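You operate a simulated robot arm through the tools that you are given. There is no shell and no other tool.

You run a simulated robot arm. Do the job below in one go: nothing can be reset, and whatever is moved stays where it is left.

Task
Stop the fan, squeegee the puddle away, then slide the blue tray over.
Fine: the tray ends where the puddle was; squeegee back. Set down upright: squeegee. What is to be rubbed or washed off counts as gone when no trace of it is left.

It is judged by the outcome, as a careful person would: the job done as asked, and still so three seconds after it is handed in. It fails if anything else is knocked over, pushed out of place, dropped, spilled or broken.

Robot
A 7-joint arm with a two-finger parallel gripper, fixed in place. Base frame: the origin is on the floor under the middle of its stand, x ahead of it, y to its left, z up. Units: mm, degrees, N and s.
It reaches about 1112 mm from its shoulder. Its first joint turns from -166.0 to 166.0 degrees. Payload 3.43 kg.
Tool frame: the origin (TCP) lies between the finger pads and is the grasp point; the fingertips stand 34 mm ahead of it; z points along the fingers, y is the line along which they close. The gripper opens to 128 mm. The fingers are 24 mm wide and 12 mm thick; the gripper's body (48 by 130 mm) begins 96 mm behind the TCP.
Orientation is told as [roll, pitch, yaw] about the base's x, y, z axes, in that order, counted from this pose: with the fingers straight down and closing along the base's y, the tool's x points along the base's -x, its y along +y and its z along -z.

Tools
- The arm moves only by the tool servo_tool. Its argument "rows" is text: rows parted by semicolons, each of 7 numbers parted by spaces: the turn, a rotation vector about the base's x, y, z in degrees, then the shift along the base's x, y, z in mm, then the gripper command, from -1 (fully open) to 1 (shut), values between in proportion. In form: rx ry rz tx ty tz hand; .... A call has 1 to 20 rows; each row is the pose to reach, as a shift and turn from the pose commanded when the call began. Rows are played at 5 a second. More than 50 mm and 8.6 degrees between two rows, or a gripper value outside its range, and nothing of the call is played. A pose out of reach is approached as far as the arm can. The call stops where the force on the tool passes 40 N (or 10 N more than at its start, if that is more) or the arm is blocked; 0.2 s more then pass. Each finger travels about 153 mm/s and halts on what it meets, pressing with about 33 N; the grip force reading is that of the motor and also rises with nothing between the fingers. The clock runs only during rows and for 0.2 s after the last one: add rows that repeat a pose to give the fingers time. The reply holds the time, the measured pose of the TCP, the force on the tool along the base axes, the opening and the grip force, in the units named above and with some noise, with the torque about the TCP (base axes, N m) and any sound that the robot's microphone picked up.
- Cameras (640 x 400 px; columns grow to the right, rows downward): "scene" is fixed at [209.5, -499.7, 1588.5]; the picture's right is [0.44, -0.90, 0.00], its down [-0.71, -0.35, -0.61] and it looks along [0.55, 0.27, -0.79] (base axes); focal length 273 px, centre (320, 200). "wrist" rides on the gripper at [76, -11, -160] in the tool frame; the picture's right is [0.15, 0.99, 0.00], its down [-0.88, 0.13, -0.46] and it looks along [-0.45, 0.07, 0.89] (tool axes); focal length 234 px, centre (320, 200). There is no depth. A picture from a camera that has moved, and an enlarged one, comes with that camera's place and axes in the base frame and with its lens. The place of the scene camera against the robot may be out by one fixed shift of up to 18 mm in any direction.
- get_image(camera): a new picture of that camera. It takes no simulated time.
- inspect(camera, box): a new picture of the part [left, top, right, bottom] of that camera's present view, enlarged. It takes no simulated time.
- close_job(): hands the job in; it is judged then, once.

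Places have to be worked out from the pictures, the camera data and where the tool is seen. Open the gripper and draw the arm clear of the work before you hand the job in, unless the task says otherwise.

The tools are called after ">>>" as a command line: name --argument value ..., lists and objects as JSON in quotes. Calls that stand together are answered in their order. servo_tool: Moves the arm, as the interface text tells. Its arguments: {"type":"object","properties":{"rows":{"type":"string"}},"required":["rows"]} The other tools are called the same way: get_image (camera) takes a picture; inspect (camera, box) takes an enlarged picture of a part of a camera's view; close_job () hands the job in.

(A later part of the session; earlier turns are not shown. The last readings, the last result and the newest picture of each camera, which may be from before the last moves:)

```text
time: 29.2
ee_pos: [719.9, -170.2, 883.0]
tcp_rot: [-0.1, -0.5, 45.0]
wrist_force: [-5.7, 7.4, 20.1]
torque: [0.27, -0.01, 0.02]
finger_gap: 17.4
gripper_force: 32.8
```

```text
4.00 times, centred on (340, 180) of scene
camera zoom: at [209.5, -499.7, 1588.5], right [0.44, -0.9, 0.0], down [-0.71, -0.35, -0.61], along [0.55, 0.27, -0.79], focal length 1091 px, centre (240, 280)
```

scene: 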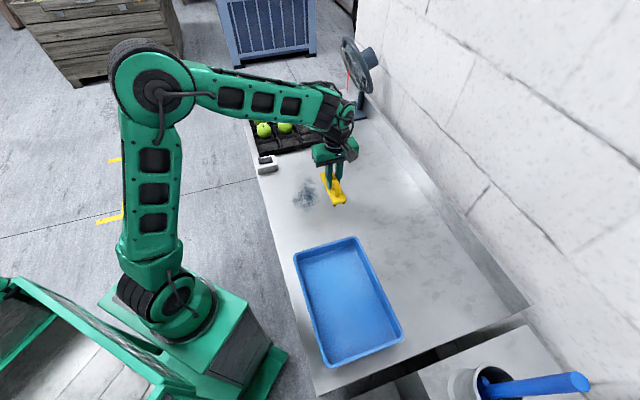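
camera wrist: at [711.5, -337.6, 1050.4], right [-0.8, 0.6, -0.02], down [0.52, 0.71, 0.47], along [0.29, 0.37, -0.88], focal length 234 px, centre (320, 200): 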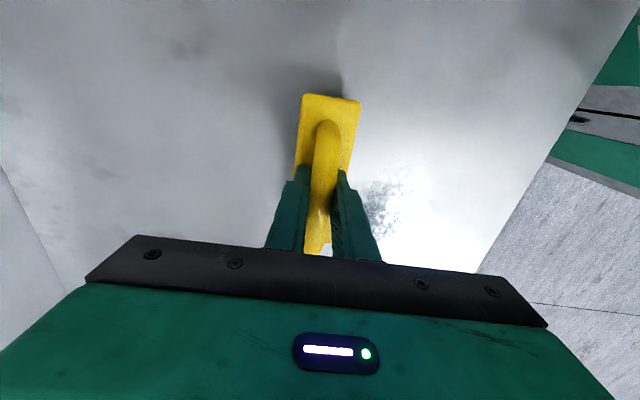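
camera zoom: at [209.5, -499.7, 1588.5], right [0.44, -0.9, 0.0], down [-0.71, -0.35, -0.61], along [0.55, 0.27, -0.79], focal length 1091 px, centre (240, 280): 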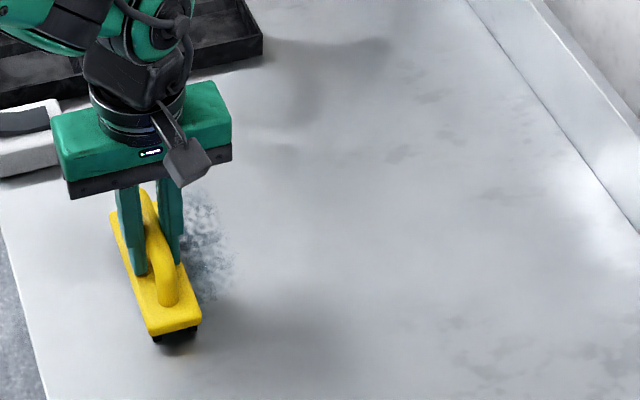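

Left of the squeegee the surface now looks clean; the rest lies ahead (+v). I continue the stroke to v ≈ 745.

>>> servo_tool --rows "0 0 0 10 -10 0 1; 0 0 0 20 -20 0 1; 0 0 0 30 -30 0 1; 0 0 0 40 -40 0 1; 0 0 0 50 -50 0 1; 0 0 0 60 -60 0 1; 0 0 0 70 -70 0 1; 0 0 0 81 -81 0 1; 0 0 0 81 -81 0 1"

>>> inspect --camera "scene" --box '[280, 130, 400, 230]'

>>> get_image --camera "wrist"

```text
time: 30.2
ee_pos: [747.4, -207.0, 892.2]
tcp_rot: [-0.6, -1.0, 45.0]
wrist_force: [1.4, 0.9, -2.8]
torque: [-0.02, 0.12, -0.01]
finger_gap: 17.1
gripper_force: 32.9
stopped in row 4: the force on the tool passed its limit at 41 N (the readings are from after the stop); the commanded pose is now the measured one
```

```text
4.00 times, centred on (340, 180) of scene
camera zoom: at [209.5, -499.7, 1588.5], right [0.44, -0.9, 0.0], down [-0.71, -0.35, -0.61], along [0.55, 0.27, -0.79], focal length 1091 px, centre (240, 280)
```

zoom: 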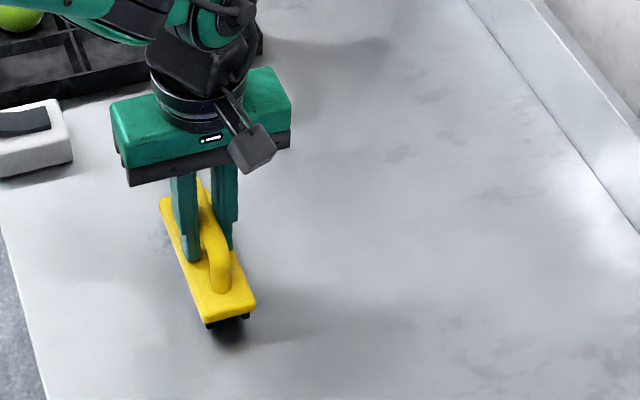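

```text
taken
camera wrist: at [697.2, -270.3, 1049.6], right [-0.8, 0.6, -0.01], down [0.52, 0.71, 0.47], along [0.29, 0.37, -0.88], focal length 234 px, centre (320, 200)
```

wrist: 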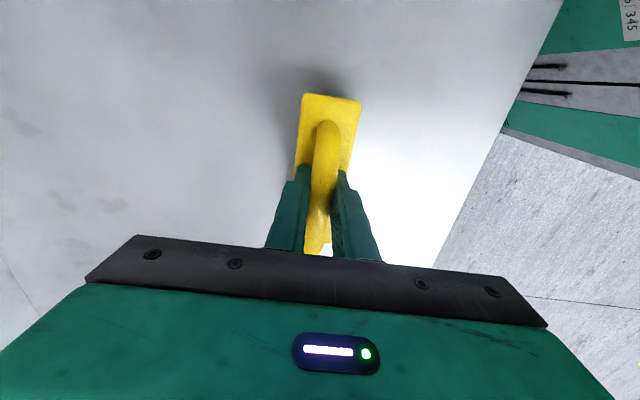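

It stopped on force and sprang up again, but most of the puddle is gone. I lift and move aside (+v) to see what is left.

>>> servo_tool --rows "0 0.4 0 0 0 20 1; 0.1 0.8 0 15 -15 45 1; 0.2 1 0 45 -45 55 1; 0.2 1.1 0 75 -75 55 1; 0.2 1.1 0 100 -100 55 1; 0.2 1.1 0 100 -100 55 1; 0.2 1.1 0 100 -100 55 1"

>>> inspect --camera "scene" --box '[270, 140, 370, 220]'

>>> get_image --camera "wrist"

```text
time: 31.8
ee_pos: [846.2, -306.2, 945.3]
tcp_rot: [0.3, -0.4, 45.1]
wrist_force: [0.5, 0.9, -1.3]
torque: [-0.01, 0.01, 0.02]
finger_gap: 17.6
gripper_force: 32.7
```

```text
5.00 times, centred on (320, 180) of scene
camera zoom: at [209.5, -499.7, 1588.5], right [0.44, -0.9, 0.0], down [-0.71, -0.35, -0.61], along [0.55, 0.27, -0.79], focal length 1364 px, centre (320, 300)
```

zoom: 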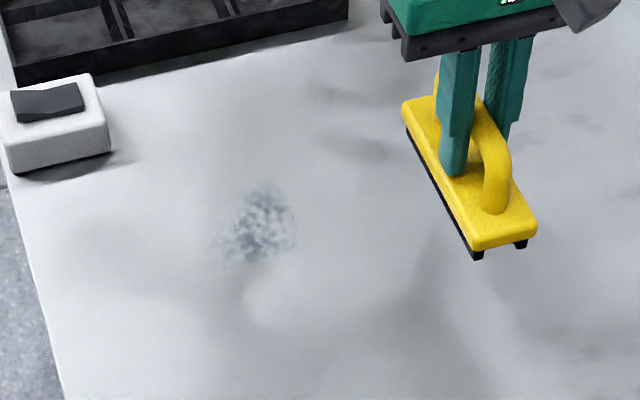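

```text
taken
camera wrist: at [800.0, -369.3, 1103.6], right [-0.8, 0.6, 0.01], down [0.53, 0.71, 0.46], along [0.27, 0.37, -0.89], focal length 234 px, centre (320, 200)
```

wrist: 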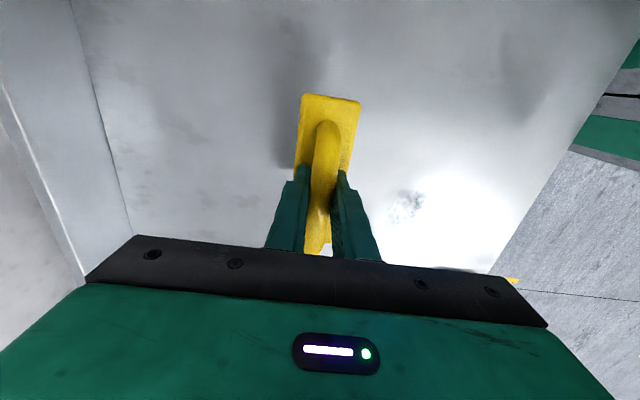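

A patch about 70 mm across remains around u ≈ 443, v ≈ 680 (base ≈ (794, -168)). I carry the squeegee to its far side, u ≈ 448, v ≈ 745, and lower to just above the bench.

>>> servo_tool --rows "0 0 0 -1 32 0 1; -0.2 -0.2 0 -2 65 0 1; -0.3 -0.3 0 -2.6 96 0 1; -0.3 -0.3 0 -2.6 96 -25 1; -0.3 -0.3 0 -2.6 96 -45 1; -0.3 -0.3 0 -2.6 96 -54 1; -0.3 -0.3 0 -2.6 96 -58 1; -0.3 -0.3 0 -2.6 96 -58 1; -0.3 -0.3 0 -2.6 96 -58 1"

>>> inspect --camera "scene" --box '[270, 140, 370, 220]'

```text
time: 33.8
ee_pos: [845.4, -211.4, 888.5]
tcp_rot: [-0.1, -0.4, 45.0]
wrist_force: [-0.9, -0.2, -1.3]
torque: [-0.02, -0.01, -0.01]
finger_gap: 17.1
gripper_force: 32.7
```

```text
5.00 times, centred on (320, 180) of scene
camera zoom: at [209.5, -499.7, 1588.5], right [0.44, -0.9, 0.0], down [-0.71, -0.35, -0.61], along [0.55, 0.27, -0.79], focal length 1364 px, centre (320, 300)
```

zoom: 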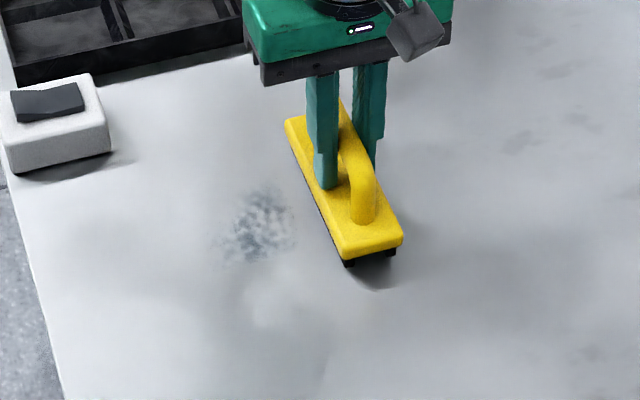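

Positioned just beyond the patch. I lower the last few millimetres in 1 mm steps and read the force.

>>> servo_tool --rows "0 0 0 0 0 -1 1; 0 0 0 0 0 -2 1; 0 0 0 0 0 -3 1; 0 0 0 0 0 -4 1; 0 0 0 0 0 -4.5 1; 0 0 0 0 0 -4.5 1"

```text
time: 35.2
ee_pos: [844.1, -211.3, 886.0]
tcp_rot: [-0.1, -0.4, 45.0]
wrist_force: [0.6, -0.6, -1.6]
torque: [-0.03, 0.02, -0.02]
finger_gap: 17.0
gripper_force: 32.8
```

Not in contact yet (weight only). I lower a further 2 mm.

>>> servo_tool --rows "0 0 0 0 0 -1 1; 0 0 0 0 0 -2 1; 0 0 0 0 0 -2 1; 0 0 0 0 0 -2 1"

```text
time: 36.2
ee_pos: [843.3, -210.8, 883.7]
tcp_rot: [-0.2, -0.6, 44.9]
wrist_force: [3.7, 3.8, 19.2]
torque: [-0.26, 0.48, -0.05]
finger_gap: 16.9
gripper_force: 33.3
```

Contact with about 20 N. I stroke toward −v across the patch.

>>> servo_tool --rows "0 0 0 -6 6 0.4 1; 0 0 0 -15 15 0.4 1; 0 0 0 -24 24 0.4 1; 0 0 0 -33 33 0.4 1; 0 0 0 -42 42 0.4 1; 0 0 0 -51 51 0.4 1"

>>> inspect --camera "scene" --box '[270, 140, 370, 220]'

```text
time: 37.8
ee_pos: [781.8, -162.3, 892.7]
tcp_rot: [-0.7, -0.9, 44.9]
wrist_force: [0.5, -0.2, -2.9]
torque: [-0.04, 0.15, -0.02]
finger_gap: 17.0
gripper_force: 33.2
stopped in row 6: the force on the tool passed its limit at 40 N (the readings are from after the stop); the commanded pose is now the measured one
```

```text
5.00 times, centred on (320, 180) of scene
camera zoom: at [209.5, -499.7, 1588.5], right [0.44, -0.9, 0.0], down [-0.71, -0.35, -0.61], along [0.55, 0.27, -0.79], focal length 1364 px, centre (320, 300)
```

zoom: 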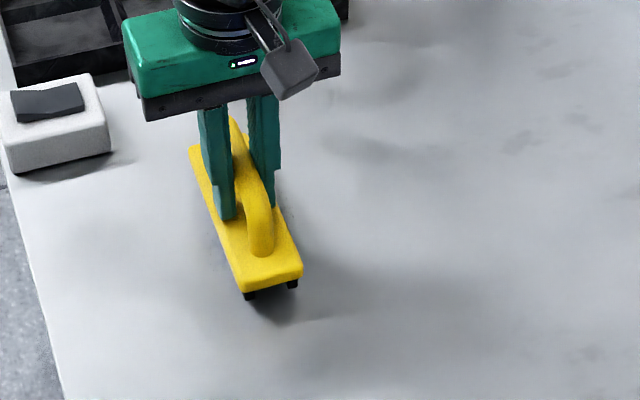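

The right side now looks clean. I lift and shift the squeegee away (+v) to see the whole area.

>>> servo_tool --rows "0.1 0.4 0 0 0 20 1; 0.1 0.8 0 15 -15 45 1; 0.1 0.8 0 45 -45 55 1; 0.1 0.8 0 75 -75 55 1; 0.1 0.8 0 100 -100 55 1; 0.1 0.8 0 100 -100 55 1; 0.1 0.8 0 100 -100 55 1"

>>> inspect --camera "scene" --box '[270, 140, 370, 220]'

>>> get_image --camera "wrist"

```text
time: 39.4
ee_pos: [882.6, -263.2, 949.1]
tcp_rot: [0.0, -0.6, 45.0]
wrist_force: [-0.1, -0.7, -1.2]
torque: [0.03, -0.01, -0.03]
finger_gap: 17.0
gripper_force: 32.8
```

```text
5.00 times, centred on (320, 180) of scene
camera zoom: at [209.5, -499.7, 1588.5], right [0.44, -0.9, 0.0], down [-0.71, -0.35, -0.61], along [0.55, 0.27, -0.79], focal length 1364 px, centre (320, 300)
```

zoom: 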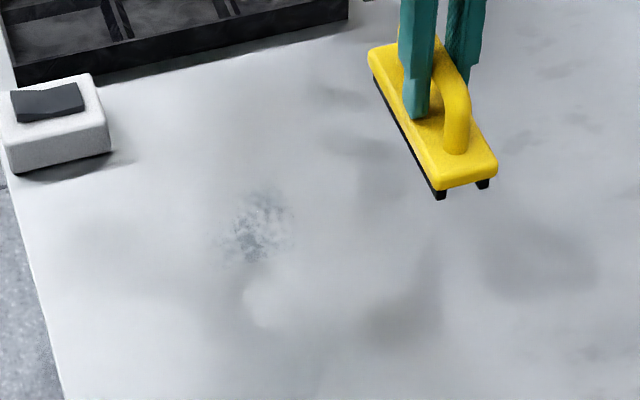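

```text
taken
camera wrist: at [833.7, -325.6, 1107.8], right [-0.8, 0.6, 0.0], down [0.53, 0.71, 0.46], along [0.28, 0.37, -0.89], focal length 234 px, centre (320, 200)
```

wrist: 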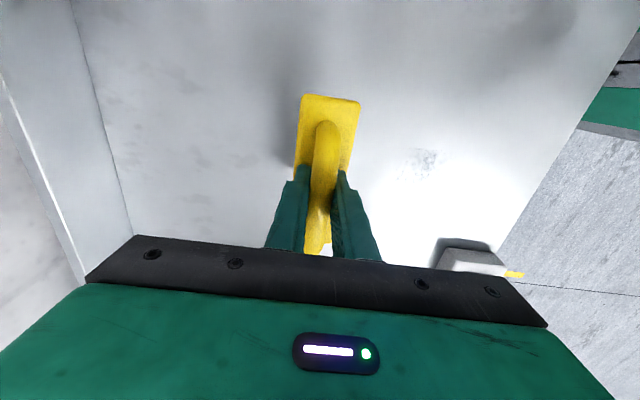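

A fainter trace of the same patch remains, so each pass thins it; more passes are needed. I return above it (u ≈ 445, v ≈ 715) and lower again.

>>> servo_tool --rows "0 0 0 -20 24 0 1; 0 0 0 -42 48 0 1; 0 0.1 0 -62.4 72.3 0 1; 0 0.2 0 -62.4 72.3 -25 1; 0 0.2 0 -62.4 72.3 -47 1; 0 0.2 0 -62.4 72.3 -57 1; 0 0.2 0 -62.4 72.3 -61 1; 0 0.2 0 -62.4 72.3 -63 1; 0 0.2 0 -62.4 72.3 -64.5 1; 0 0.2 0 -62.4 72.3 -64.5 1; 0 0.2 0 -62.4 72.3 -64.5 1"

```text
time: 41.8
ee_pos: [820.6, -190.4, 884.2]
tcp_rot: [0.0, -0.4, 45.0]
wrist_force: [-0.8, -0.4, 4.7]
torque: [0.16, -0.09, 0.02]
finger_gap: 17.2
gripper_force: 33.5
```

Light contact of about 6 N at z = 884.2. I press half a millimetre more and scrub back and forth across the patch in v.

>>> servo_tool --rows "0 0 0 -5 5 -0.4 1; 0 0 0 -15 15 -0.4 1; 0 0 0 -25 25 -0.2 1; 0 0 0 -35 35 0 1; 0 0 0 -45 45 0.2 1; 0 0 0 -53 53 0.3 1; 0 0 0 -53 53 0.3 1"

>>> inspect --camera "scene" --box '[270, 140, 370, 220]'

```text
time: 43.4
ee_pos: [766.7, -136.1, 884.1]
tcp_rot: [0.2, -0.3, 44.9]
wrist_force: [2.4, -2.9, 10.5]
torque: [0.11, -0.06, 0.01]
finger_gap: 17.2
gripper_force: 32.7
```

```text
5.00 times, centred on (320, 180) of scene
camera zoom: at [209.5, -499.7, 1588.5], right [0.44, -0.9, 0.0], down [-0.71, -0.35, -0.61], along [0.55, 0.27, -0.79], focal length 1364 px, centre (320, 300)
```

zoom: 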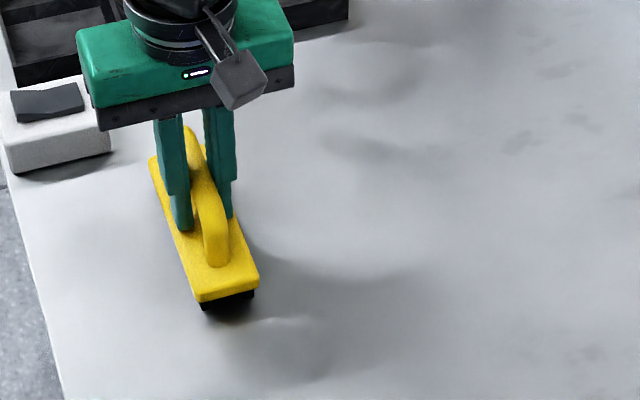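

The wiped side looks clean with a steady 10 N. I continue 40 mm further toward −v, then sweep back over the area.

>>> servo_tool --rows "0 0 0 -9 9 0 1; 0 0 0 -19 19 0.2 1; 0 0 0 -28 28 0.3 1; 0 0 0 -20 20 0.3 1; 0 0 0 -10 10 0.3 1; 0 0 0 0 0 0.3 1; 0 0 0 10 -10 0.3 1; 0 0 0 20 -20 0.3 1; 0 0 0 20 -20 0.3 1"

```text
time: 45.4
ee_pos: [787.8, -157.4, 882.9]
tcp_rot: [0.0, -0.4, 45.0]
wrist_force: [-0.3, 1.6, 3.2]
torque: [-0.07, 0.2, -0.04]
finger_gap: 16.8
gripper_force: 33.1
```

Force has eased to about 5 N; I press slightly more and continue the sweep toward +v past the patch.

>>> servo_tool --rows "0 0 0 8 -8 -0.4 1; 0 0 0 17 -17 -0.4 1; 0 0 0 26 -26 -0.4 1; 0 0 0 35 -35 -0.4 1; 0 0 0 44 -44 -0.3 1; 0 0 0 53 -53 -0.2 1; 0 0 0 53 -53 -0.2 1"

>>> inspect --camera "scene" --box '[270, 140, 370, 220]'

```text
time: 47.0
ee_pos: [840.5, -209.3, 885.1]
tcp_rot: [-0.1, -0.5, 45.0]
wrist_force: [-1.4, 1.2, 4.8]
torque: [0.11, -0.14, 0.05]
finger_gap: 16.9
gripper_force: 33.3
```

```text
5.00 times, centred on (320, 180) of scene
camera zoom: at [209.5, -499.7, 1588.5], right [0.44, -0.9, 0.0], down [-0.71, -0.35, -0.61], along [0.55, 0.27, -0.79], focal length 1364 px, centre (320, 300)
```

zoom: 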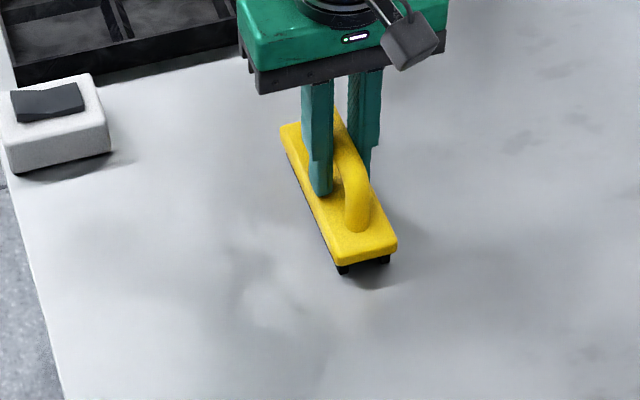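

The area looks clean. I enlarge further to look for any remaining trace.

>>> inspect --camera "scene" --box '[290, 160, 340, 215]'

>>> get_image --camera "wrist"

>>> inspect --camera "wrist" --box '[335, 80, 495, 270]'

```text
7.27 times, centred on (315, 188) of scene
camera zoom: at [209.5, -499.7, 1588.5], right [0.44, -0.9, 0.0], down [-0.71, -0.35, -0.61], along [0.55, 0.27, -0.79], focal length 1983 px, centre (356, 291)
```

zoom: 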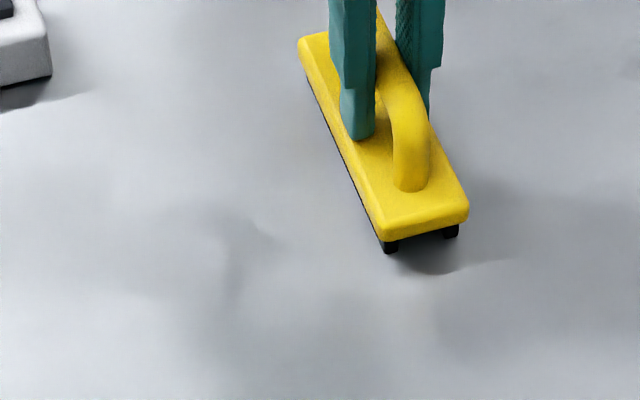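

```text
taken
camera wrist: at [792.8, -272.2, 1042.4], right [-0.8, 0.6, 0.0], down [0.53, 0.71, 0.46], along [0.28, 0.37, -0.89], focal length 234 px, centre (320, 200)
```

wrist: 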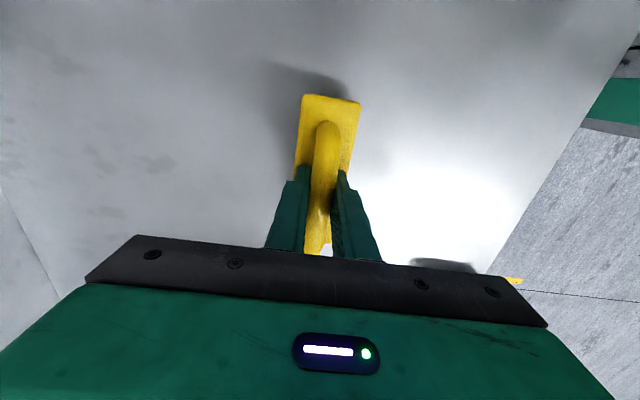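

```text
2.11 times, centred on (415, 175) of wrist
camera zoom: at [792.8, -272.2, 1042.4], right [-0.8, 0.6, 0.0], down [0.53, 0.71, 0.46], along [0.28, 0.37, -0.89], focal length 493 px, centre (120, 253)
```

zoom: 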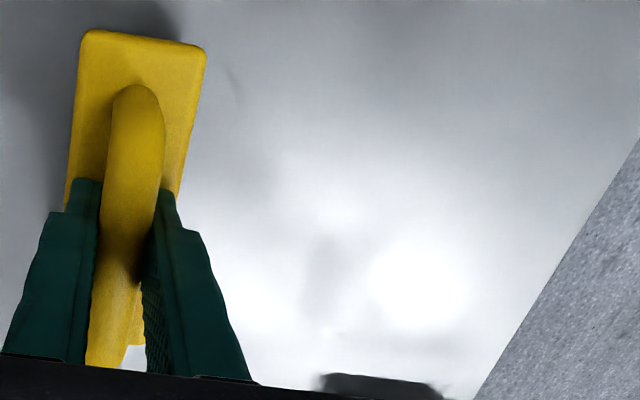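

I see no trace now, but to be safe I make another full pass over the whole original puddle area. First back toward −v over the last patch.

>>> servo_tool --rows "0 0 0 -8 6 -0.5 1; 0 0 0 -16 12 -0.5 1; 0 0 0 -24 18 -0.4 1; 0 0 0 -32 25 -0.3 1; 0 0 0 -40 31 -0.2 1; 0 0 0 -48 37 -0.1 1; 0 0 0 -56 44 0 1; 0 0 0 -65 51 0.1 1; 0 0 0 -65 51 0.1 1"

```text
time: 49.0
ee_pos: [776.2, -158.8, 885.0]
tcp_rot: [0.1, -0.4, 45.0]
wrist_force: [-0.3, 1.1, -0.8]
torque: [0.0, -0.01, 0.0]
finger_gap: 17.2
gripper_force: 32.7
```

Contact is nearly lost here (z = 885). I lower 1.5 mm and continue toward −v.

>>> servo_tool --rows "0 0 0 0 0 -1 1; 0 0 0 0 0 -1.6 1; 0 0 0 0 0 -1.6 1"

```text
time: 49.8
ee_pos: [775.8, -157.8, 884.0]
tcp_rot: [0.0, -0.5, 45.1]
wrist_force: [-1.5, 4.5, 19.0]
torque: [-0.63, 0.88, -0.26]
finger_gap: 16.9
gripper_force: 32.8
```

20 N but heavier on the −u end; I trim the tilt slightly and sweep −v then back +v over the patch.

>>> servo_tool --rows "-0.15 0.15 0 0 0 0.2 1; -0.15 0.15 0 -10 10 0.4 1; -0.15 0.15 0 -20 20 0.5 1; -0.15 0.15 0 -30 30 0.6 1; -0.15 0.15 0 -40 40 0.7 1; -0.15 0.15 0 -40 40 0.7 1"

```text
time: 51.2
ee_pos: [734.8, -118.7, 883.6]
tcp_rot: [0.0, -0.2, 45.0]
wrist_force: [5.3, -4.6, 23.3]
torque: [0.06, -0.27, -0.04]
finger_gap: 16.8
gripper_force: 32.9
```

Good even contact at 23 N. I sweep back toward +v.

>>> servo_tool --rows "0 0 0 6 -6 0.4 1; 0 0 0 15 -15 0.5 1; 0 0 0 24 -24 0.6 1; 0 0 0 33 -33 0.7 1; 0 0 0 42 -42 0.8 1; 0 0 0 51 -51 0.8 1; 0 0 0 60 -60 0.8 1; 0 0 0 69 -69 0.8 1; 0 0 0 78 -78 0.8 1"

```text
time: 53.2
ee_pos: [814.4, -196.9, 883.5]
tcp_rot: [0.0, -0.2, 45.0]
wrist_force: [-8.4, 7.0, 23.7]
torque: [-0.33, 0.75, -0.33]
finger_gap: 17.0
gripper_force: 33.2
```

Contact held the whole way. I slide 65 mm toward −u and sweep −v over the other half of the area.

>>> servo_tool --rows "0 0 0 2 -8 0.4 1; 0 0 0 -8 -18 0.5 1; 0 0 0 -18 -28 0.6 1; 0 0 0 -28 -38 0.6 1; 0 0 0 -38 -48 0.6 1; 0 0 0 -46 -46 0.6 1; 0 0 0 -54 -38 0.6 1; 0 0 0 -63 -29 0.7 1; 0 0 0 -72 -20 0.8 1; 0 0 0 -81 -11 0.8 1"

```text
time: 55.4
ee_pos: [732.4, -207.1, 886.2]
tcp_rot: [0.1, -0.2, 45.1]
wrist_force: [-0.4, -1.9, -1.2]
torque: [0.0, 0.02, 0.03]
finger_gap: 16.9
gripper_force: 33.7
```

Contact was lost here (z = 886). I lower 2.5 mm and continue the sweep toward −v.

>>> servo_tool --rows "0 0 0 4 -4 -1 1; 0 0 0 8 -8 -2 1; 0 0 0 12 -12 -2.4 1; 0 0 0 14 -14 -2.6 1; 0 0 0 14 -14 -2.6 1"

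```text
time: 56.6
ee_pos: [746.0, -220.5, 882.7]
tcp_rot: [0.1, -0.2, 45.0]
wrist_force: [-8.2, 7.9, 25.8]
torque: [-0.05, 0.45, -0.11]
finger_gap: 17.1
gripper_force: 32.8
```

Firm contact again (26 N) at v ≈ 683. I sweep toward −v, easing slightly as I go.

>>> servo_tool --rows "0 0 0 -6 6 0.5 1; 0 0 0 -15 15 0.7 1; 0 0 0 -24 24 0.8 1; 0 0 0 -33 33 0.9 1; 0 0 0 -42 42 1 1; 0 0 0 -51 51 1.1 1; 0 0 0 -60 60 1.2 1; 0 0 0 -68 68 1.2 1"

>>> inspect --camera "scene" --box '[270, 140, 370, 220]'

```text
time: 58.4
ee_pos: [678.9, -153.4, 885.8]
tcp_rot: [0.2, -0.1, 45.1]
wrist_force: [0.7, 1.1, -1.6]
torque: [-0.02, 0.02, -0.01]
finger_gap: 17.2
gripper_force: 32.9
```

```text
5.00 times, centred on (320, 180) of scene
camera zoom: at [209.5, -499.7, 1588.5], right [0.44, -0.9, 0.0], down [-0.71, -0.35, -0.61], along [0.55, 0.27, -0.79], focal length 1364 px, centre (320, 300)
```

zoom: 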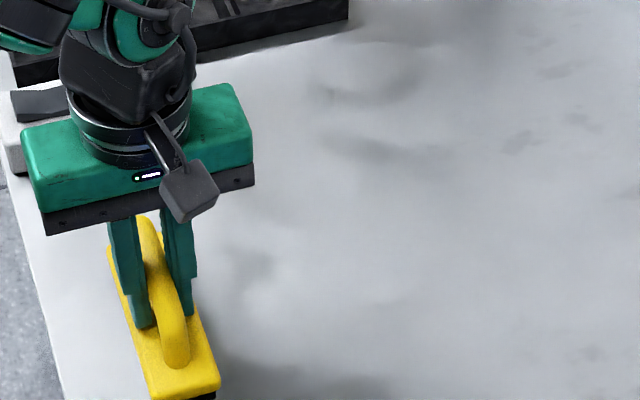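

Clean so far. One more contact sweep back toward +v on this half: I lower 2 mm and read the force first.

>>> servo_tool --rows "0 0 0 0 0 -1 1; 0 0 0 0 0 -1.8 1; 0 0 0 0 0 -1.8 1; 0 0 0 0 0 -1.8 1"

```text
time: 59.5
ee_pos: [668.3, -152.5, 891.1]
tcp_rot: [-0.6, -0.9, 45.1]
wrist_force: [1.2, 0.9, -2.6]
torque: [-0.03, 0.14, 0.01]
finger_gap: 17.4
gripper_force: 33.3
stopped in row 4: the force on the tool passed its limit at 41 N (the readings are from after the stop); the commanded pose is now the measured one
```

It tripped and sprang up again. I level the tool, lower gently to contact and sweep +v.

>>> servo_tool --rows "0.1 0.5 0 0 0 -2 1; 0.1 0.8 0 0 0 -4 1; 0.1 0.8 0 4 -4 -6 1; 0.1 0.8 0 8 -8 -7 1; 0.1 0.8 0 12 -12 -7 1; 0.1 0.8 0 16 -16 -7 1"

```text
time: 60.9
ee_pos: [681.7, -167.5, 884.6]
tcp_rot: [0.1, -0.2, 45.0]
wrist_force: [0.2, 0.1, -1.7]
torque: [-0.02, 0.02, -0.05]
finger_gap: 17.0
gripper_force: 33.4
```

Just above contact. I lower another millimetre while starting the +v sweep.

>>> servo_tool --rows "0 0 0 3 -3 -0.6 1; 0 0 0 10 -10 -1 1; 0 0 0 19 -19 -1 1; 0 0 0 28 -28 -1 1; 0 0 0 37 -37 -1 1; 0 0 0 46 -46 -1 1"

```text
time: 62.3
ee_pos: [729.5, -216.1, 883.9]
tcp_rot: [0.0, -0.5, 45.0]
wrist_force: [-4.1, 7.0, 18.4]
torque: [-0.08, 0.34, -0.14]
finger_gap: 17.2
gripper_force: 33.4
```

Good contact (18 N). I finish the +v sweep past the puddle's far edge.

>>> servo_tool --rows "0 0 0 8 -8 0.2 1; 0 0 0 17 -17 0.3 1; 0 0 0 26 -26 0.4 1; 0 0 0 35 -35 0.5 1; 0 0 0 42 -42 0.5 1; 0 0 0 42 -42 0.5 1"

>>> inspect --camera "scene" --box '[270, 140, 370, 220]'

```text
time: 63.7
ee_pos: [772.8, -258.2, 883.8]
tcp_rot: [0.0, -0.4, 45.0]
wrist_force: [-0.9, 1.5, 3.3]
torque: [0.06, 0.0, 0.07]
finger_gap: 17.0
gripper_force: 32.9
```

```text
5.00 times, centred on (320, 180) of scene
camera zoom: at [209.5, -499.7, 1588.5], right [0.44, -0.9, 0.0], down [-0.71, -0.35, -0.61], along [0.55, 0.27, -0.79], focal length 1364 px, centre (320, 300)
```

zoom: 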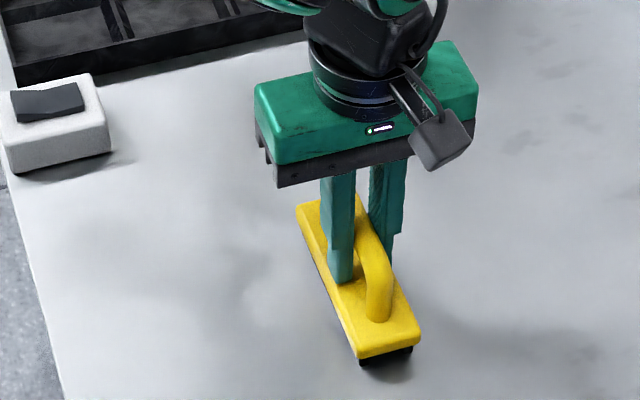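

The bench is clean where the puddle was. I lift the squeegee and carry it back to its home spot, stopping about 40 mm above the bench.

>>> servo_tool --rows "0 0 0 0 0 10 1; 0 0 0 0 0 30 1; 0 0 0 4 -8 45 1; 0 0 0 22 -44 45 1; 0 0 0 42 -84 45 1; 0 0 0 62 -124 45 1; 0 0 0 80 -158 45 1; 0 0 0 85.3 -168.7 45 1; 0 0 0 85.3 -168.7 45 1; 0 0 0 85.3 -168.7 45 1; 0 0 0 85.3 -168.7 45 1"

>>> inspect --camera "scene" --box '[270, 140, 370, 220]'

>>> get_image --camera "wrist"

>>> inspect --camera "scene" --box '[340, 130, 430, 225]'

```text
time: 66.1
ee_pos: [858.9, -427.0, 928.3]
tcp_rot: [0.1, -0.3, 45.1]
wrist_force: [1.5, 1.0, -2.5]
torque: [0.0, 0.03, 0.0]
finger_gap: 16.8
gripper_force: 33.0
```

```text
5.00 times, centred on (320, 180) of scene
camera zoom: at [209.5, -499.7, 1588.5], right [0.44, -0.9, 0.0], down [-0.71, -0.35, -0.61], along [0.55, 0.27, -0.79], focal length 1364 px, centre (320, 300)
```

zoom: 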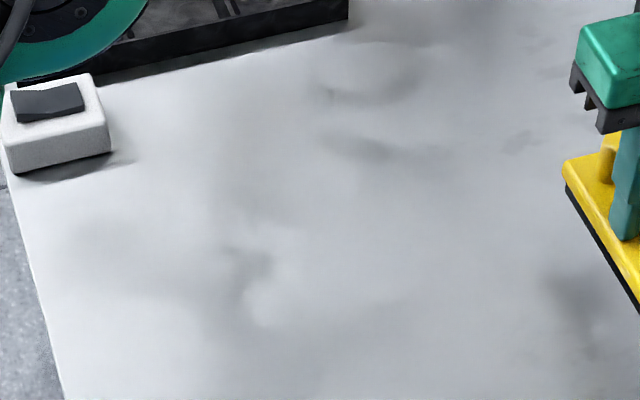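

```text
taken
camera wrist: at [811.4, -489.4, 1086.7], right [-0.8, 0.6, 0.0], down [0.53, 0.71, 0.46], along [0.27, 0.37, -0.89], focal length 234 px, centre (320, 200)
```

wrist: 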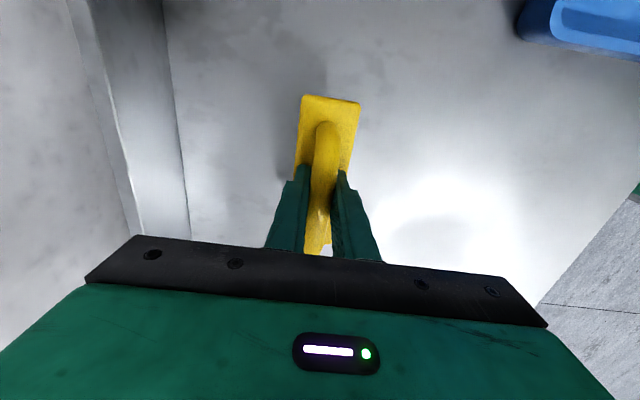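

```text
4.21 times, centred on (385, 178) of scene
camera zoom: at [209.5, -499.7, 1588.5], right [0.44, -0.9, 0.0], down [-0.71, -0.35, -0.61], along [0.55, 0.27, -0.79], focal length 1148 px, centre (46, 295)
```

zoom: 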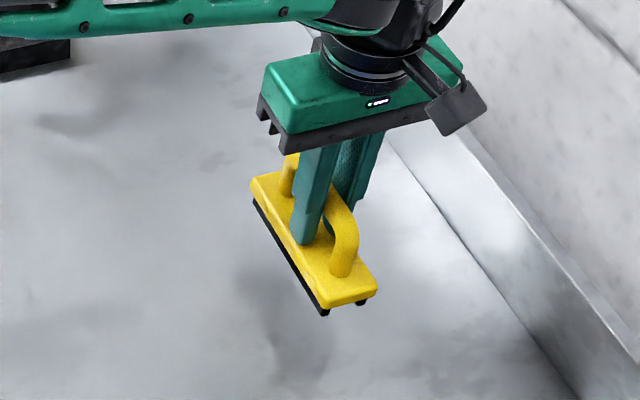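

No trace of the puddle remains. I lower the squeegee onto its home spot, slowing near the contact height.

>>> servo_tool --rows "0 0 0 -0.5 0 -15 1; 0 0 0 -0.5 0 -30 1; 0 0 0 -0.5 0 -38 1; 0 0 0 -0.5 0 -41 1; 0 0 0 -0.5 0 -42.5 1; 0 0 0 -0.5 0 -43.5 1; 0 0 0 -0.5 0 -43.5 1; 0 0 0 -0.5 0 -43.5 1"

>>> inspect --camera "scene" --box '[350, 160, 420, 225]'

```text
time: 67.9
ee_pos: [856.7, -426.7, 886.3]
tcp_rot: [0.2, -0.3, 44.8]
wrist_force: [-0.3, 0.4, -0.2]
torque: [-0.01, 0.0, 0.0]
finger_gap: 17.0
gripper_force: 33.4
```

```text
6.15 times, centred on (385, 192) of scene
camera zoom: at [209.5, -499.7, 1588.5], right [0.44, -0.9, 0.0], down [-0.71, -0.35, -0.61], along [0.55, 0.27, -0.79], focal length 1678 px, centre (-80, 246)
```

zoom: 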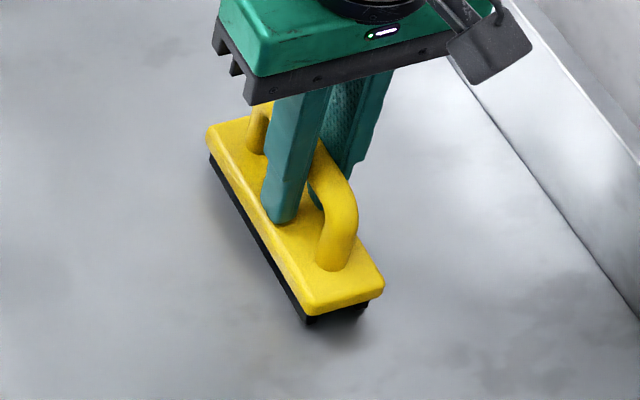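

It is within about 2 mm of its original spot and nearly touching. I lower the last 2 mm, trimming position slightly.

>>> servo_tool --rows "0 0 0 1 -1 -1 1; 0 0 0 1 -1 -1.8 1; 0 0 0 1 -1 -1.8 1; 0 0 0 1 -1 -1.8 1"

```text
time: 68.9
ee_pos: [859.1, -425.5, 884.2]
tcp_rot: [0.1, -0.2, 45.0]
wrist_force: [0.8, 0.3, -1.3]
torque: [-0.03, 0.02, -0.02]
finger_gap: 17.0
gripper_force: 32.7
```

Still carrying its weight; another millimetre down.

>>> servo_tool --rows "0 0 0 0 0 -0.6 1; 0 0 0 0 0 -1.2 1; 0 0 0 0 0 -1.2 1; 0 0 0 0 0 -1.2 1"

```text
time: 69.9
ee_pos: [858.0, -426.6, 883.3]
tcp_rot: [0.0, -0.3, 45.0]
wrist_force: [-1.7, -0.5, 11.2]
torque: [-0.66, 0.7, -0.01]
finger_gap: 17.0
gripper_force: 33.0
```

In contact (about 12 N). I open the fingers, then lift straight up.

>>> servo_tool --rows "0 0 0 0 0 0.4 1; 0 0 0 0 0 0.4 0.6; 0 0 0 0 0 0.4 0.3; 0 0 0 0 0 0.4 0; 0 0 0 0 0 0.4 -0.3; 0 0 0 0 0 0.4 -0.3"

>>> inspect --camera "scene" --box '[350, 160, 420, 225]'

```text
time: 71.3
ee_pos: [857.1, -426.8, 883.1]
tcp_rot: [0.2, -0.3, 45.0]
wrist_force: [0.1, 0.8, 0.4]
torque: [0.01, 0.05, 0.0]
finger_gap: 83.1
gripper_force: 0.1
```

```text
6.15 times, centred on (385, 192) of scene
camera zoom: at [209.5, -499.7, 1588.5], right [0.44, -0.9, 0.0], down [-0.71, -0.35, -0.61], along [0.55, 0.27, -0.79], focal length 1678 px, centre (-80, 246)
```

zoom: 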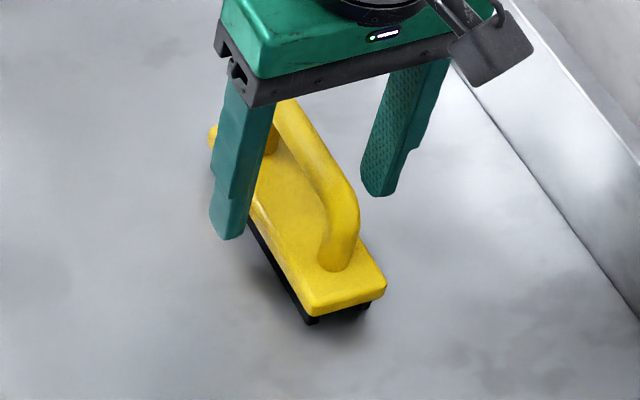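

The squeegee stands upright at its home spot and is released. I lift straight up clear of it.

>>> servo_tool --rows "0 0 0 0 0 15 -0.3; 0 0 0 0 0 45 -0.5; 0 0 0 0 0 90 -1; 0 0 0 0 0 135 -1; 0 0 0 0 0 180 -1; 0 0 0 0 0 180 -1"

>>> get_image --camera "scene"

>>> inspect --camera "scene" --box '[350, 160, 420, 225]'

```text
time: 72.7
ee_pos: [857.7, -428.3, 1064.2]
tcp_rot: [0.1, -0.3, 45.0]
wrist_force: [1.4, 0.1, 0.4]
torque: [-0.02, 0.01, 0.02]
finger_gap: 128.0
gripper_force: 0.1
```

```text
taken
```

scene: 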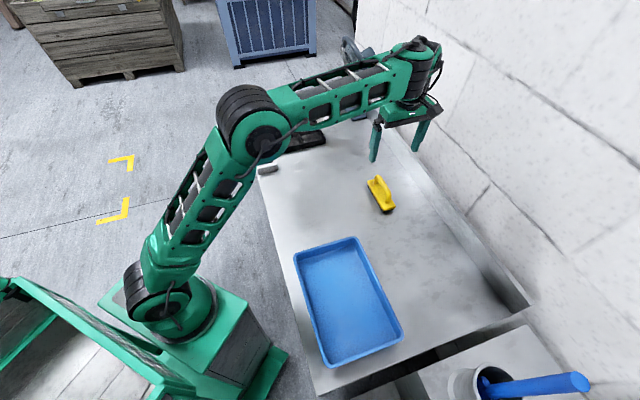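

```text
6.15 times, centred on (385, 192) of scene
camera zoom: at [209.5, -499.7, 1588.5], right [0.44, -0.9, 0.0], down [-0.71, -0.35, -0.61], along [0.55, 0.27, -0.79], focal length 1678 px, centre (-80, 246)
```

zoom: 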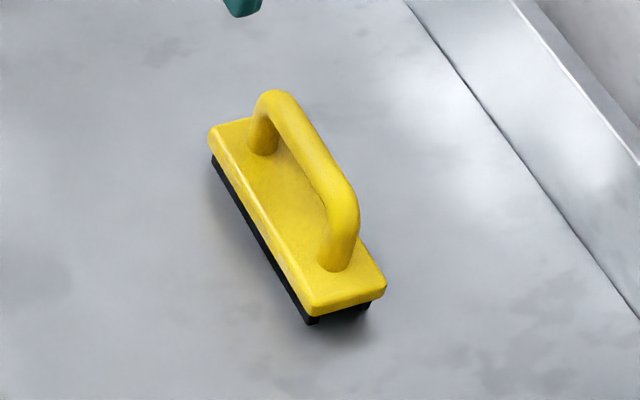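

The squeegee is back within a millimetre or two of where it was, upright. Now I swing over the blue tray at height, turning the gripper to yaw −45 so it can close along the bench's length.

>>> servo_tool --rows "0 0 -7.5 -28 2 5 -1; 0 0 -15 -57 5 10 -1; 0 0 -22.5 -86 8 15 -1; 0 0 -30 -115 10 15 -1; 0 0 -37.5 -144 12 15 -1; 0 0 -45 -173 15 15 -1; 0 0 -52.5 -202 18 15 -1; 0 0 -60 -231 20 15 -1; 0 0 -67.5 -260 23 15 -1; 0 0 -75 -289 26 15 -1; 0 0 -82.5 -318 28 15 -1; 0 0 -90 -347 30 15 -1; 0 0 -90 -357 30 15 -1; 0 0 -90 -357 30 15 -1; 0 0 -90 -357 30 15 -1"

>>> get_image --camera "wrist"

>>> get_image --camera "scene"

```text
time: 75.9
ee_pos: [500.8, -396.6, 1077.3]
tcp_rot: [0.1, -0.3, -45.0]
wrist_force: [-0.3, -0.7, -0.6]
torque: [0.01, 0.02, 0.0]
finger_gap: 127.9
gripper_force: 0.0
```

```text
taken
camera wrist: at [437.1, -350.4, 1236.3], right [0.6, 0.8, 0.0], down [0.71, -0.53, 0.46], along [0.37, -0.28, -0.89], focal length 234 px, centre (320, 200)
```

wrist: 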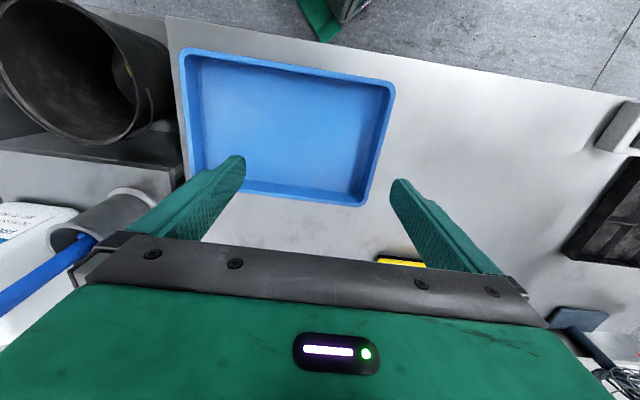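

```text
taken
```

scene: 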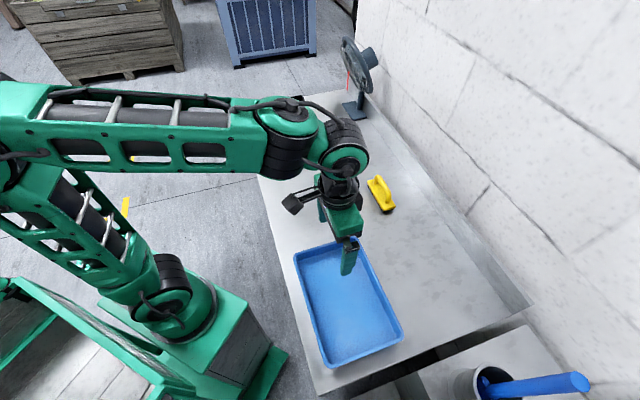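

The tray and the switch are both in this wrist view. I enlarge to fix the tray's corners and walls.

>>> inspect --camera "wrist" --box '[160, 30, 410, 220]'

>>> inspect --camera "wrist" --box '[340, 60, 640, 270]'

>>> inspect --camera "scene" --box '[280, 220, 420, 380]'

```text
2.11 times, centred on (285, 125) of wrist
camera zoom: at [437.1, -350.4, 1236.3], right [0.6, 0.8, 0.0], down [0.71, -0.53, 0.46], along [0.37, -0.28, -0.89], focal length 493 px, centre (394, 358)
```

zoom: 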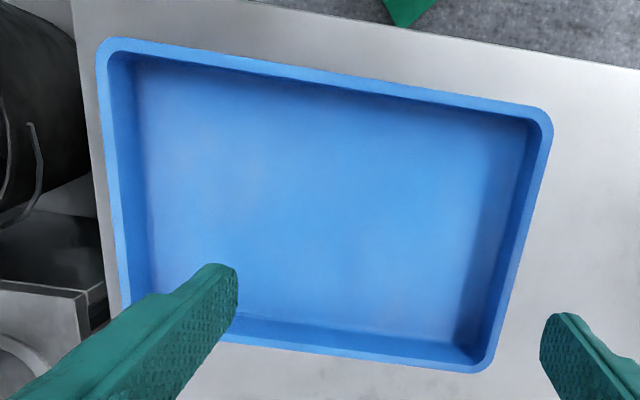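

```text
1.90 times, centred on (490, 165) of wrist
camera zoom: at [437.1, -350.4, 1236.3], right [0.6, 0.8, 0.0], down [0.71, -0.53, 0.46], along [0.37, -0.28, -0.89], focal length 446 px, centre (-4, 267)
```

zoom: 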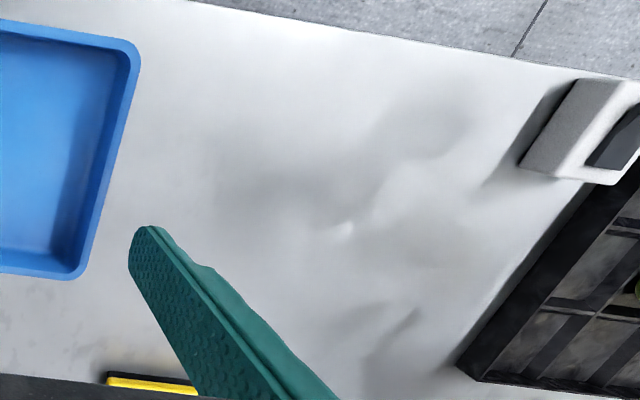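

```text
2.50 times, centred on (350, 300) of scene
camera zoom: at [209.5, -499.7, 1588.5], right [0.44, -0.9, 0.0], down [-0.71, -0.35, -0.61], along [0.55, 0.27, -0.79], focal length 682 px, centre (245, -50)
```

zoom: 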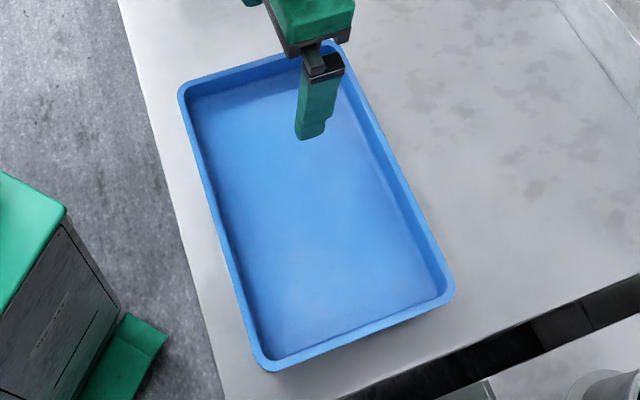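

The tray's rim is at about z ≈ 860, spanning u ≈ -134…172 and v ≈ 544…756 (aligned with the bench); its +u short wall's middle is near (578, -341). I move above that wall with open fingers for a closer look.

>>> servo_tool --rows "0 0 0 20 14 -30 -1; 0 0 0 40 28 -65 -1; 0 0 0 60 42 -100 -1; 0 0 0 77 55 -130 -1; 0 0 0 77 55 -142 -1; 0 0 0 77 55 -142 -1; 0 0 0 77 55 -142 -1"

>>> get_image --camera "wrist"

>>> inspect --camera "wrist" --box '[230, 60, 410, 260]'

>>> inspect --camera "scene" --box '[280, 200, 400, 300]'

```text
time: 77.5
ee_pos: [576.8, -341.3, 934.9]
tcp_rot: [-0.1, -0.3, -44.9]
wrist_force: [-0.9, 0.0, -0.1]
torque: [-0.01, 0.01, 0.02]
finger_gap: 128.0
gripper_force: 0.1
```

```text
taken
camera wrist: at [514.2, -295.8, 1093.4], right [0.6, 0.8, 0.0], down [0.71, -0.53, 0.46], along [0.37, -0.27, -0.89], focal length 234 px, centre (320, 200)
```

wrist: 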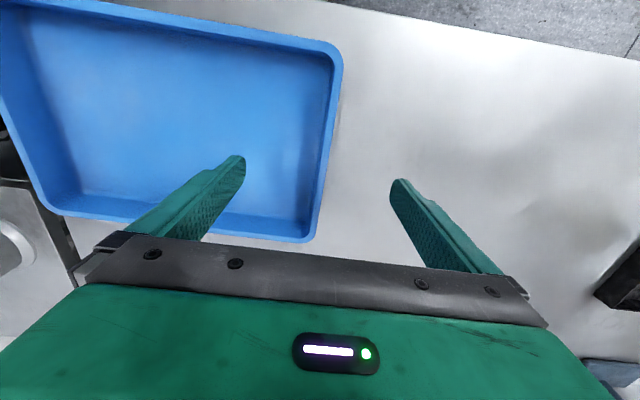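

```text
2.00 times, centred on (320, 160) of wrist
camera zoom: at [514.2, -295.8, 1093.4], right [0.6, 0.8, 0.0], down [0.71, -0.53, 0.46], along [0.37, -0.27, -0.89], focal length 468 px, centre (320, 280)
```

zoom: 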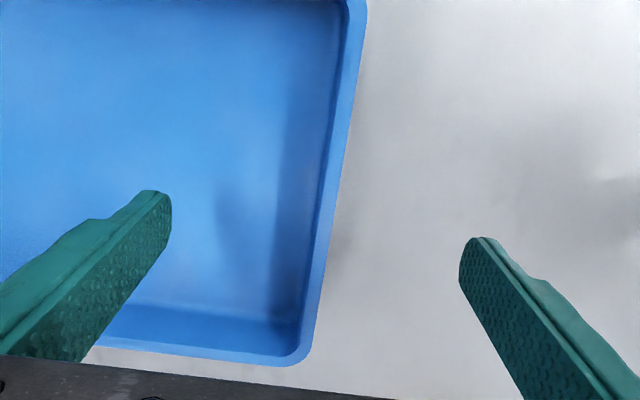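

```text
4.00 times, centred on (340, 250) of scene
camera zoom: at [209.5, -499.7, 1588.5], right [0.44, -0.9, 0.0], down [-0.71, -0.35, -0.61], along [0.55, 0.27, -0.79], focal length 1091 px, centre (240, 0)
```

zoom: 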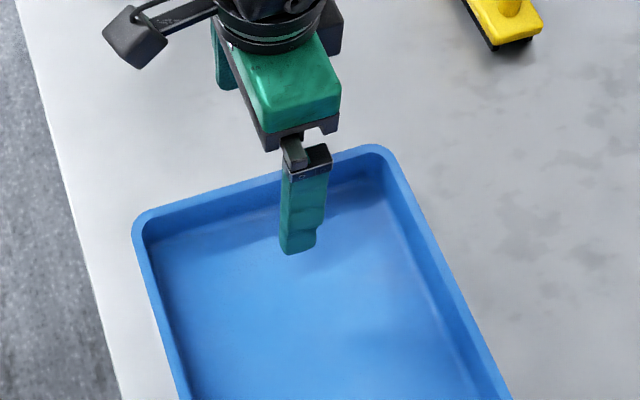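

The +u wall's rim lies at u ≈ 167–174 with near-vertical sides. I centre on it and lower the open fingers so one tip is inside and one outside, about 20–25 mm below the rim and well above the tray floor.

>>> servo_tool --rows "0 0 0 3 3 -15 -1; 0 0 0 3 3 -35 -1; 0 0 0 3 3 -52 -1; 0 0 0 3 3 -62 -1; 0 0 0 3 3 -66 -1; 0 0 0 3 3 -66 -1; 0 0 0 3 3 -66 -1"

>>> get_image --camera "wrist"

>>> inspect --camera "scene" --box '[280, 200, 400, 300]'

```text
time: 79.1
ee_pos: [579.9, -339.9, 870.9]
tcp_rot: [0.0, -0.3, -45.0]
wrist_force: [-0.6, 0.9, 0.2]
torque: [0.0, -0.02, 0.01]
finger_gap: 128.2
gripper_force: 0.0
```

```text
taken
camera wrist: at [517.5, -293.1, 1028.4], right [0.6, 0.8, 0.0], down [0.71, -0.53, 0.46], along [0.37, -0.28, -0.89], focal length 234 px, centre (320, 200)
```

wrist: 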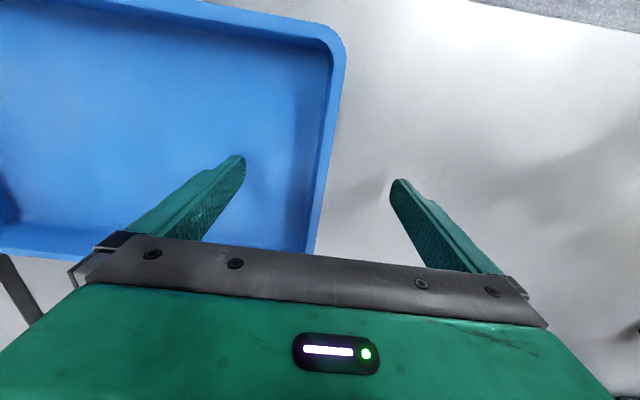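

```text
4.00 times, centred on (340, 250) of scene
camera zoom: at [209.5, -499.7, 1588.5], right [0.44, -0.9, 0.0], down [-0.71, -0.35, -0.61], along [0.55, 0.27, -0.79], focal length 1091 px, centre (240, 0)
```

zoom: 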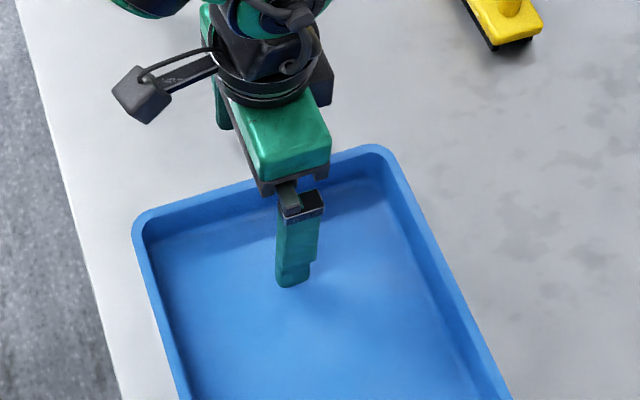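

The rim runs right between the fingers (tips about 15–20 mm below the rim, clear of the floor). I close on the wall.

>>> servo_tool --rows "0 0 0 0 0 0 0; 0 0 0 0 0 0 0.5; 0 0 0 0 0 0 0.8; 0 0 0 0 0 0 1; 0 0 0 0 0 0 1; 0 0 0 0 0 0 1"

>>> get_image --camera "wrist"

>>> inspect --camera "scene" --box '[280, 200, 420, 380]'

```text
time: 80.5
ee_pos: [581.1, -339.0, 869.1]
tcp_rot: [0.0, -0.3, -45.0]
wrist_force: [0.6, -0.2, 0.9]
torque: [-0.01, -0.06, -0.01]
finger_gap: 3.5
gripper_force: 32.7
```

```text
taken
camera wrist: at [517.5, -293.1, 1028.5], right [0.6, 0.8, 0.0], down [0.71, -0.53, 0.46], along [0.37, -0.28, -0.89], focal length 234 px, centre (320, 200)
```

wrist: 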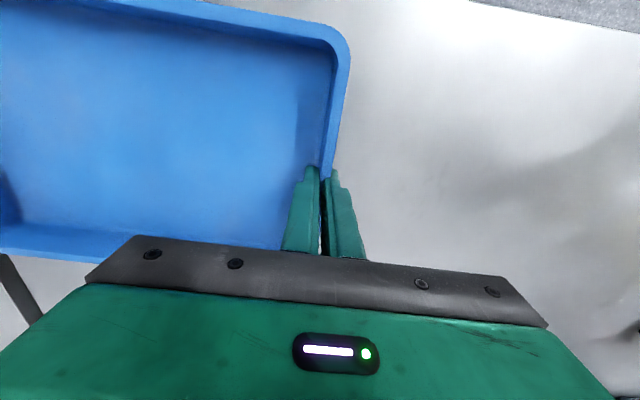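

```text
2.22 times, centred on (350, 290) of scene
camera zoom: at [209.5, -499.7, 1588.5], right [0.44, -0.9, 0.0], down [-0.71, -0.35, -0.61], along [0.55, 0.27, -0.79], focal length 606 px, centre (253, 0)
```

zoom: 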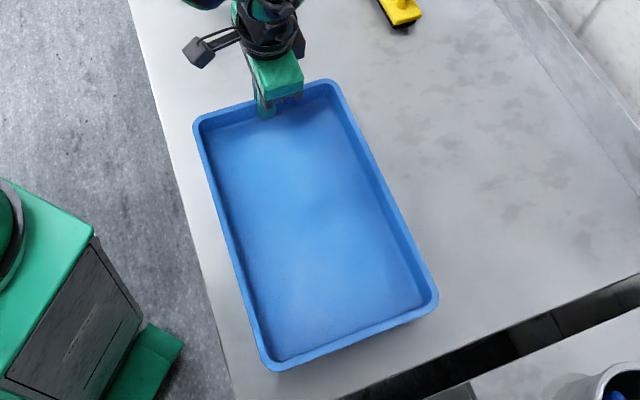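

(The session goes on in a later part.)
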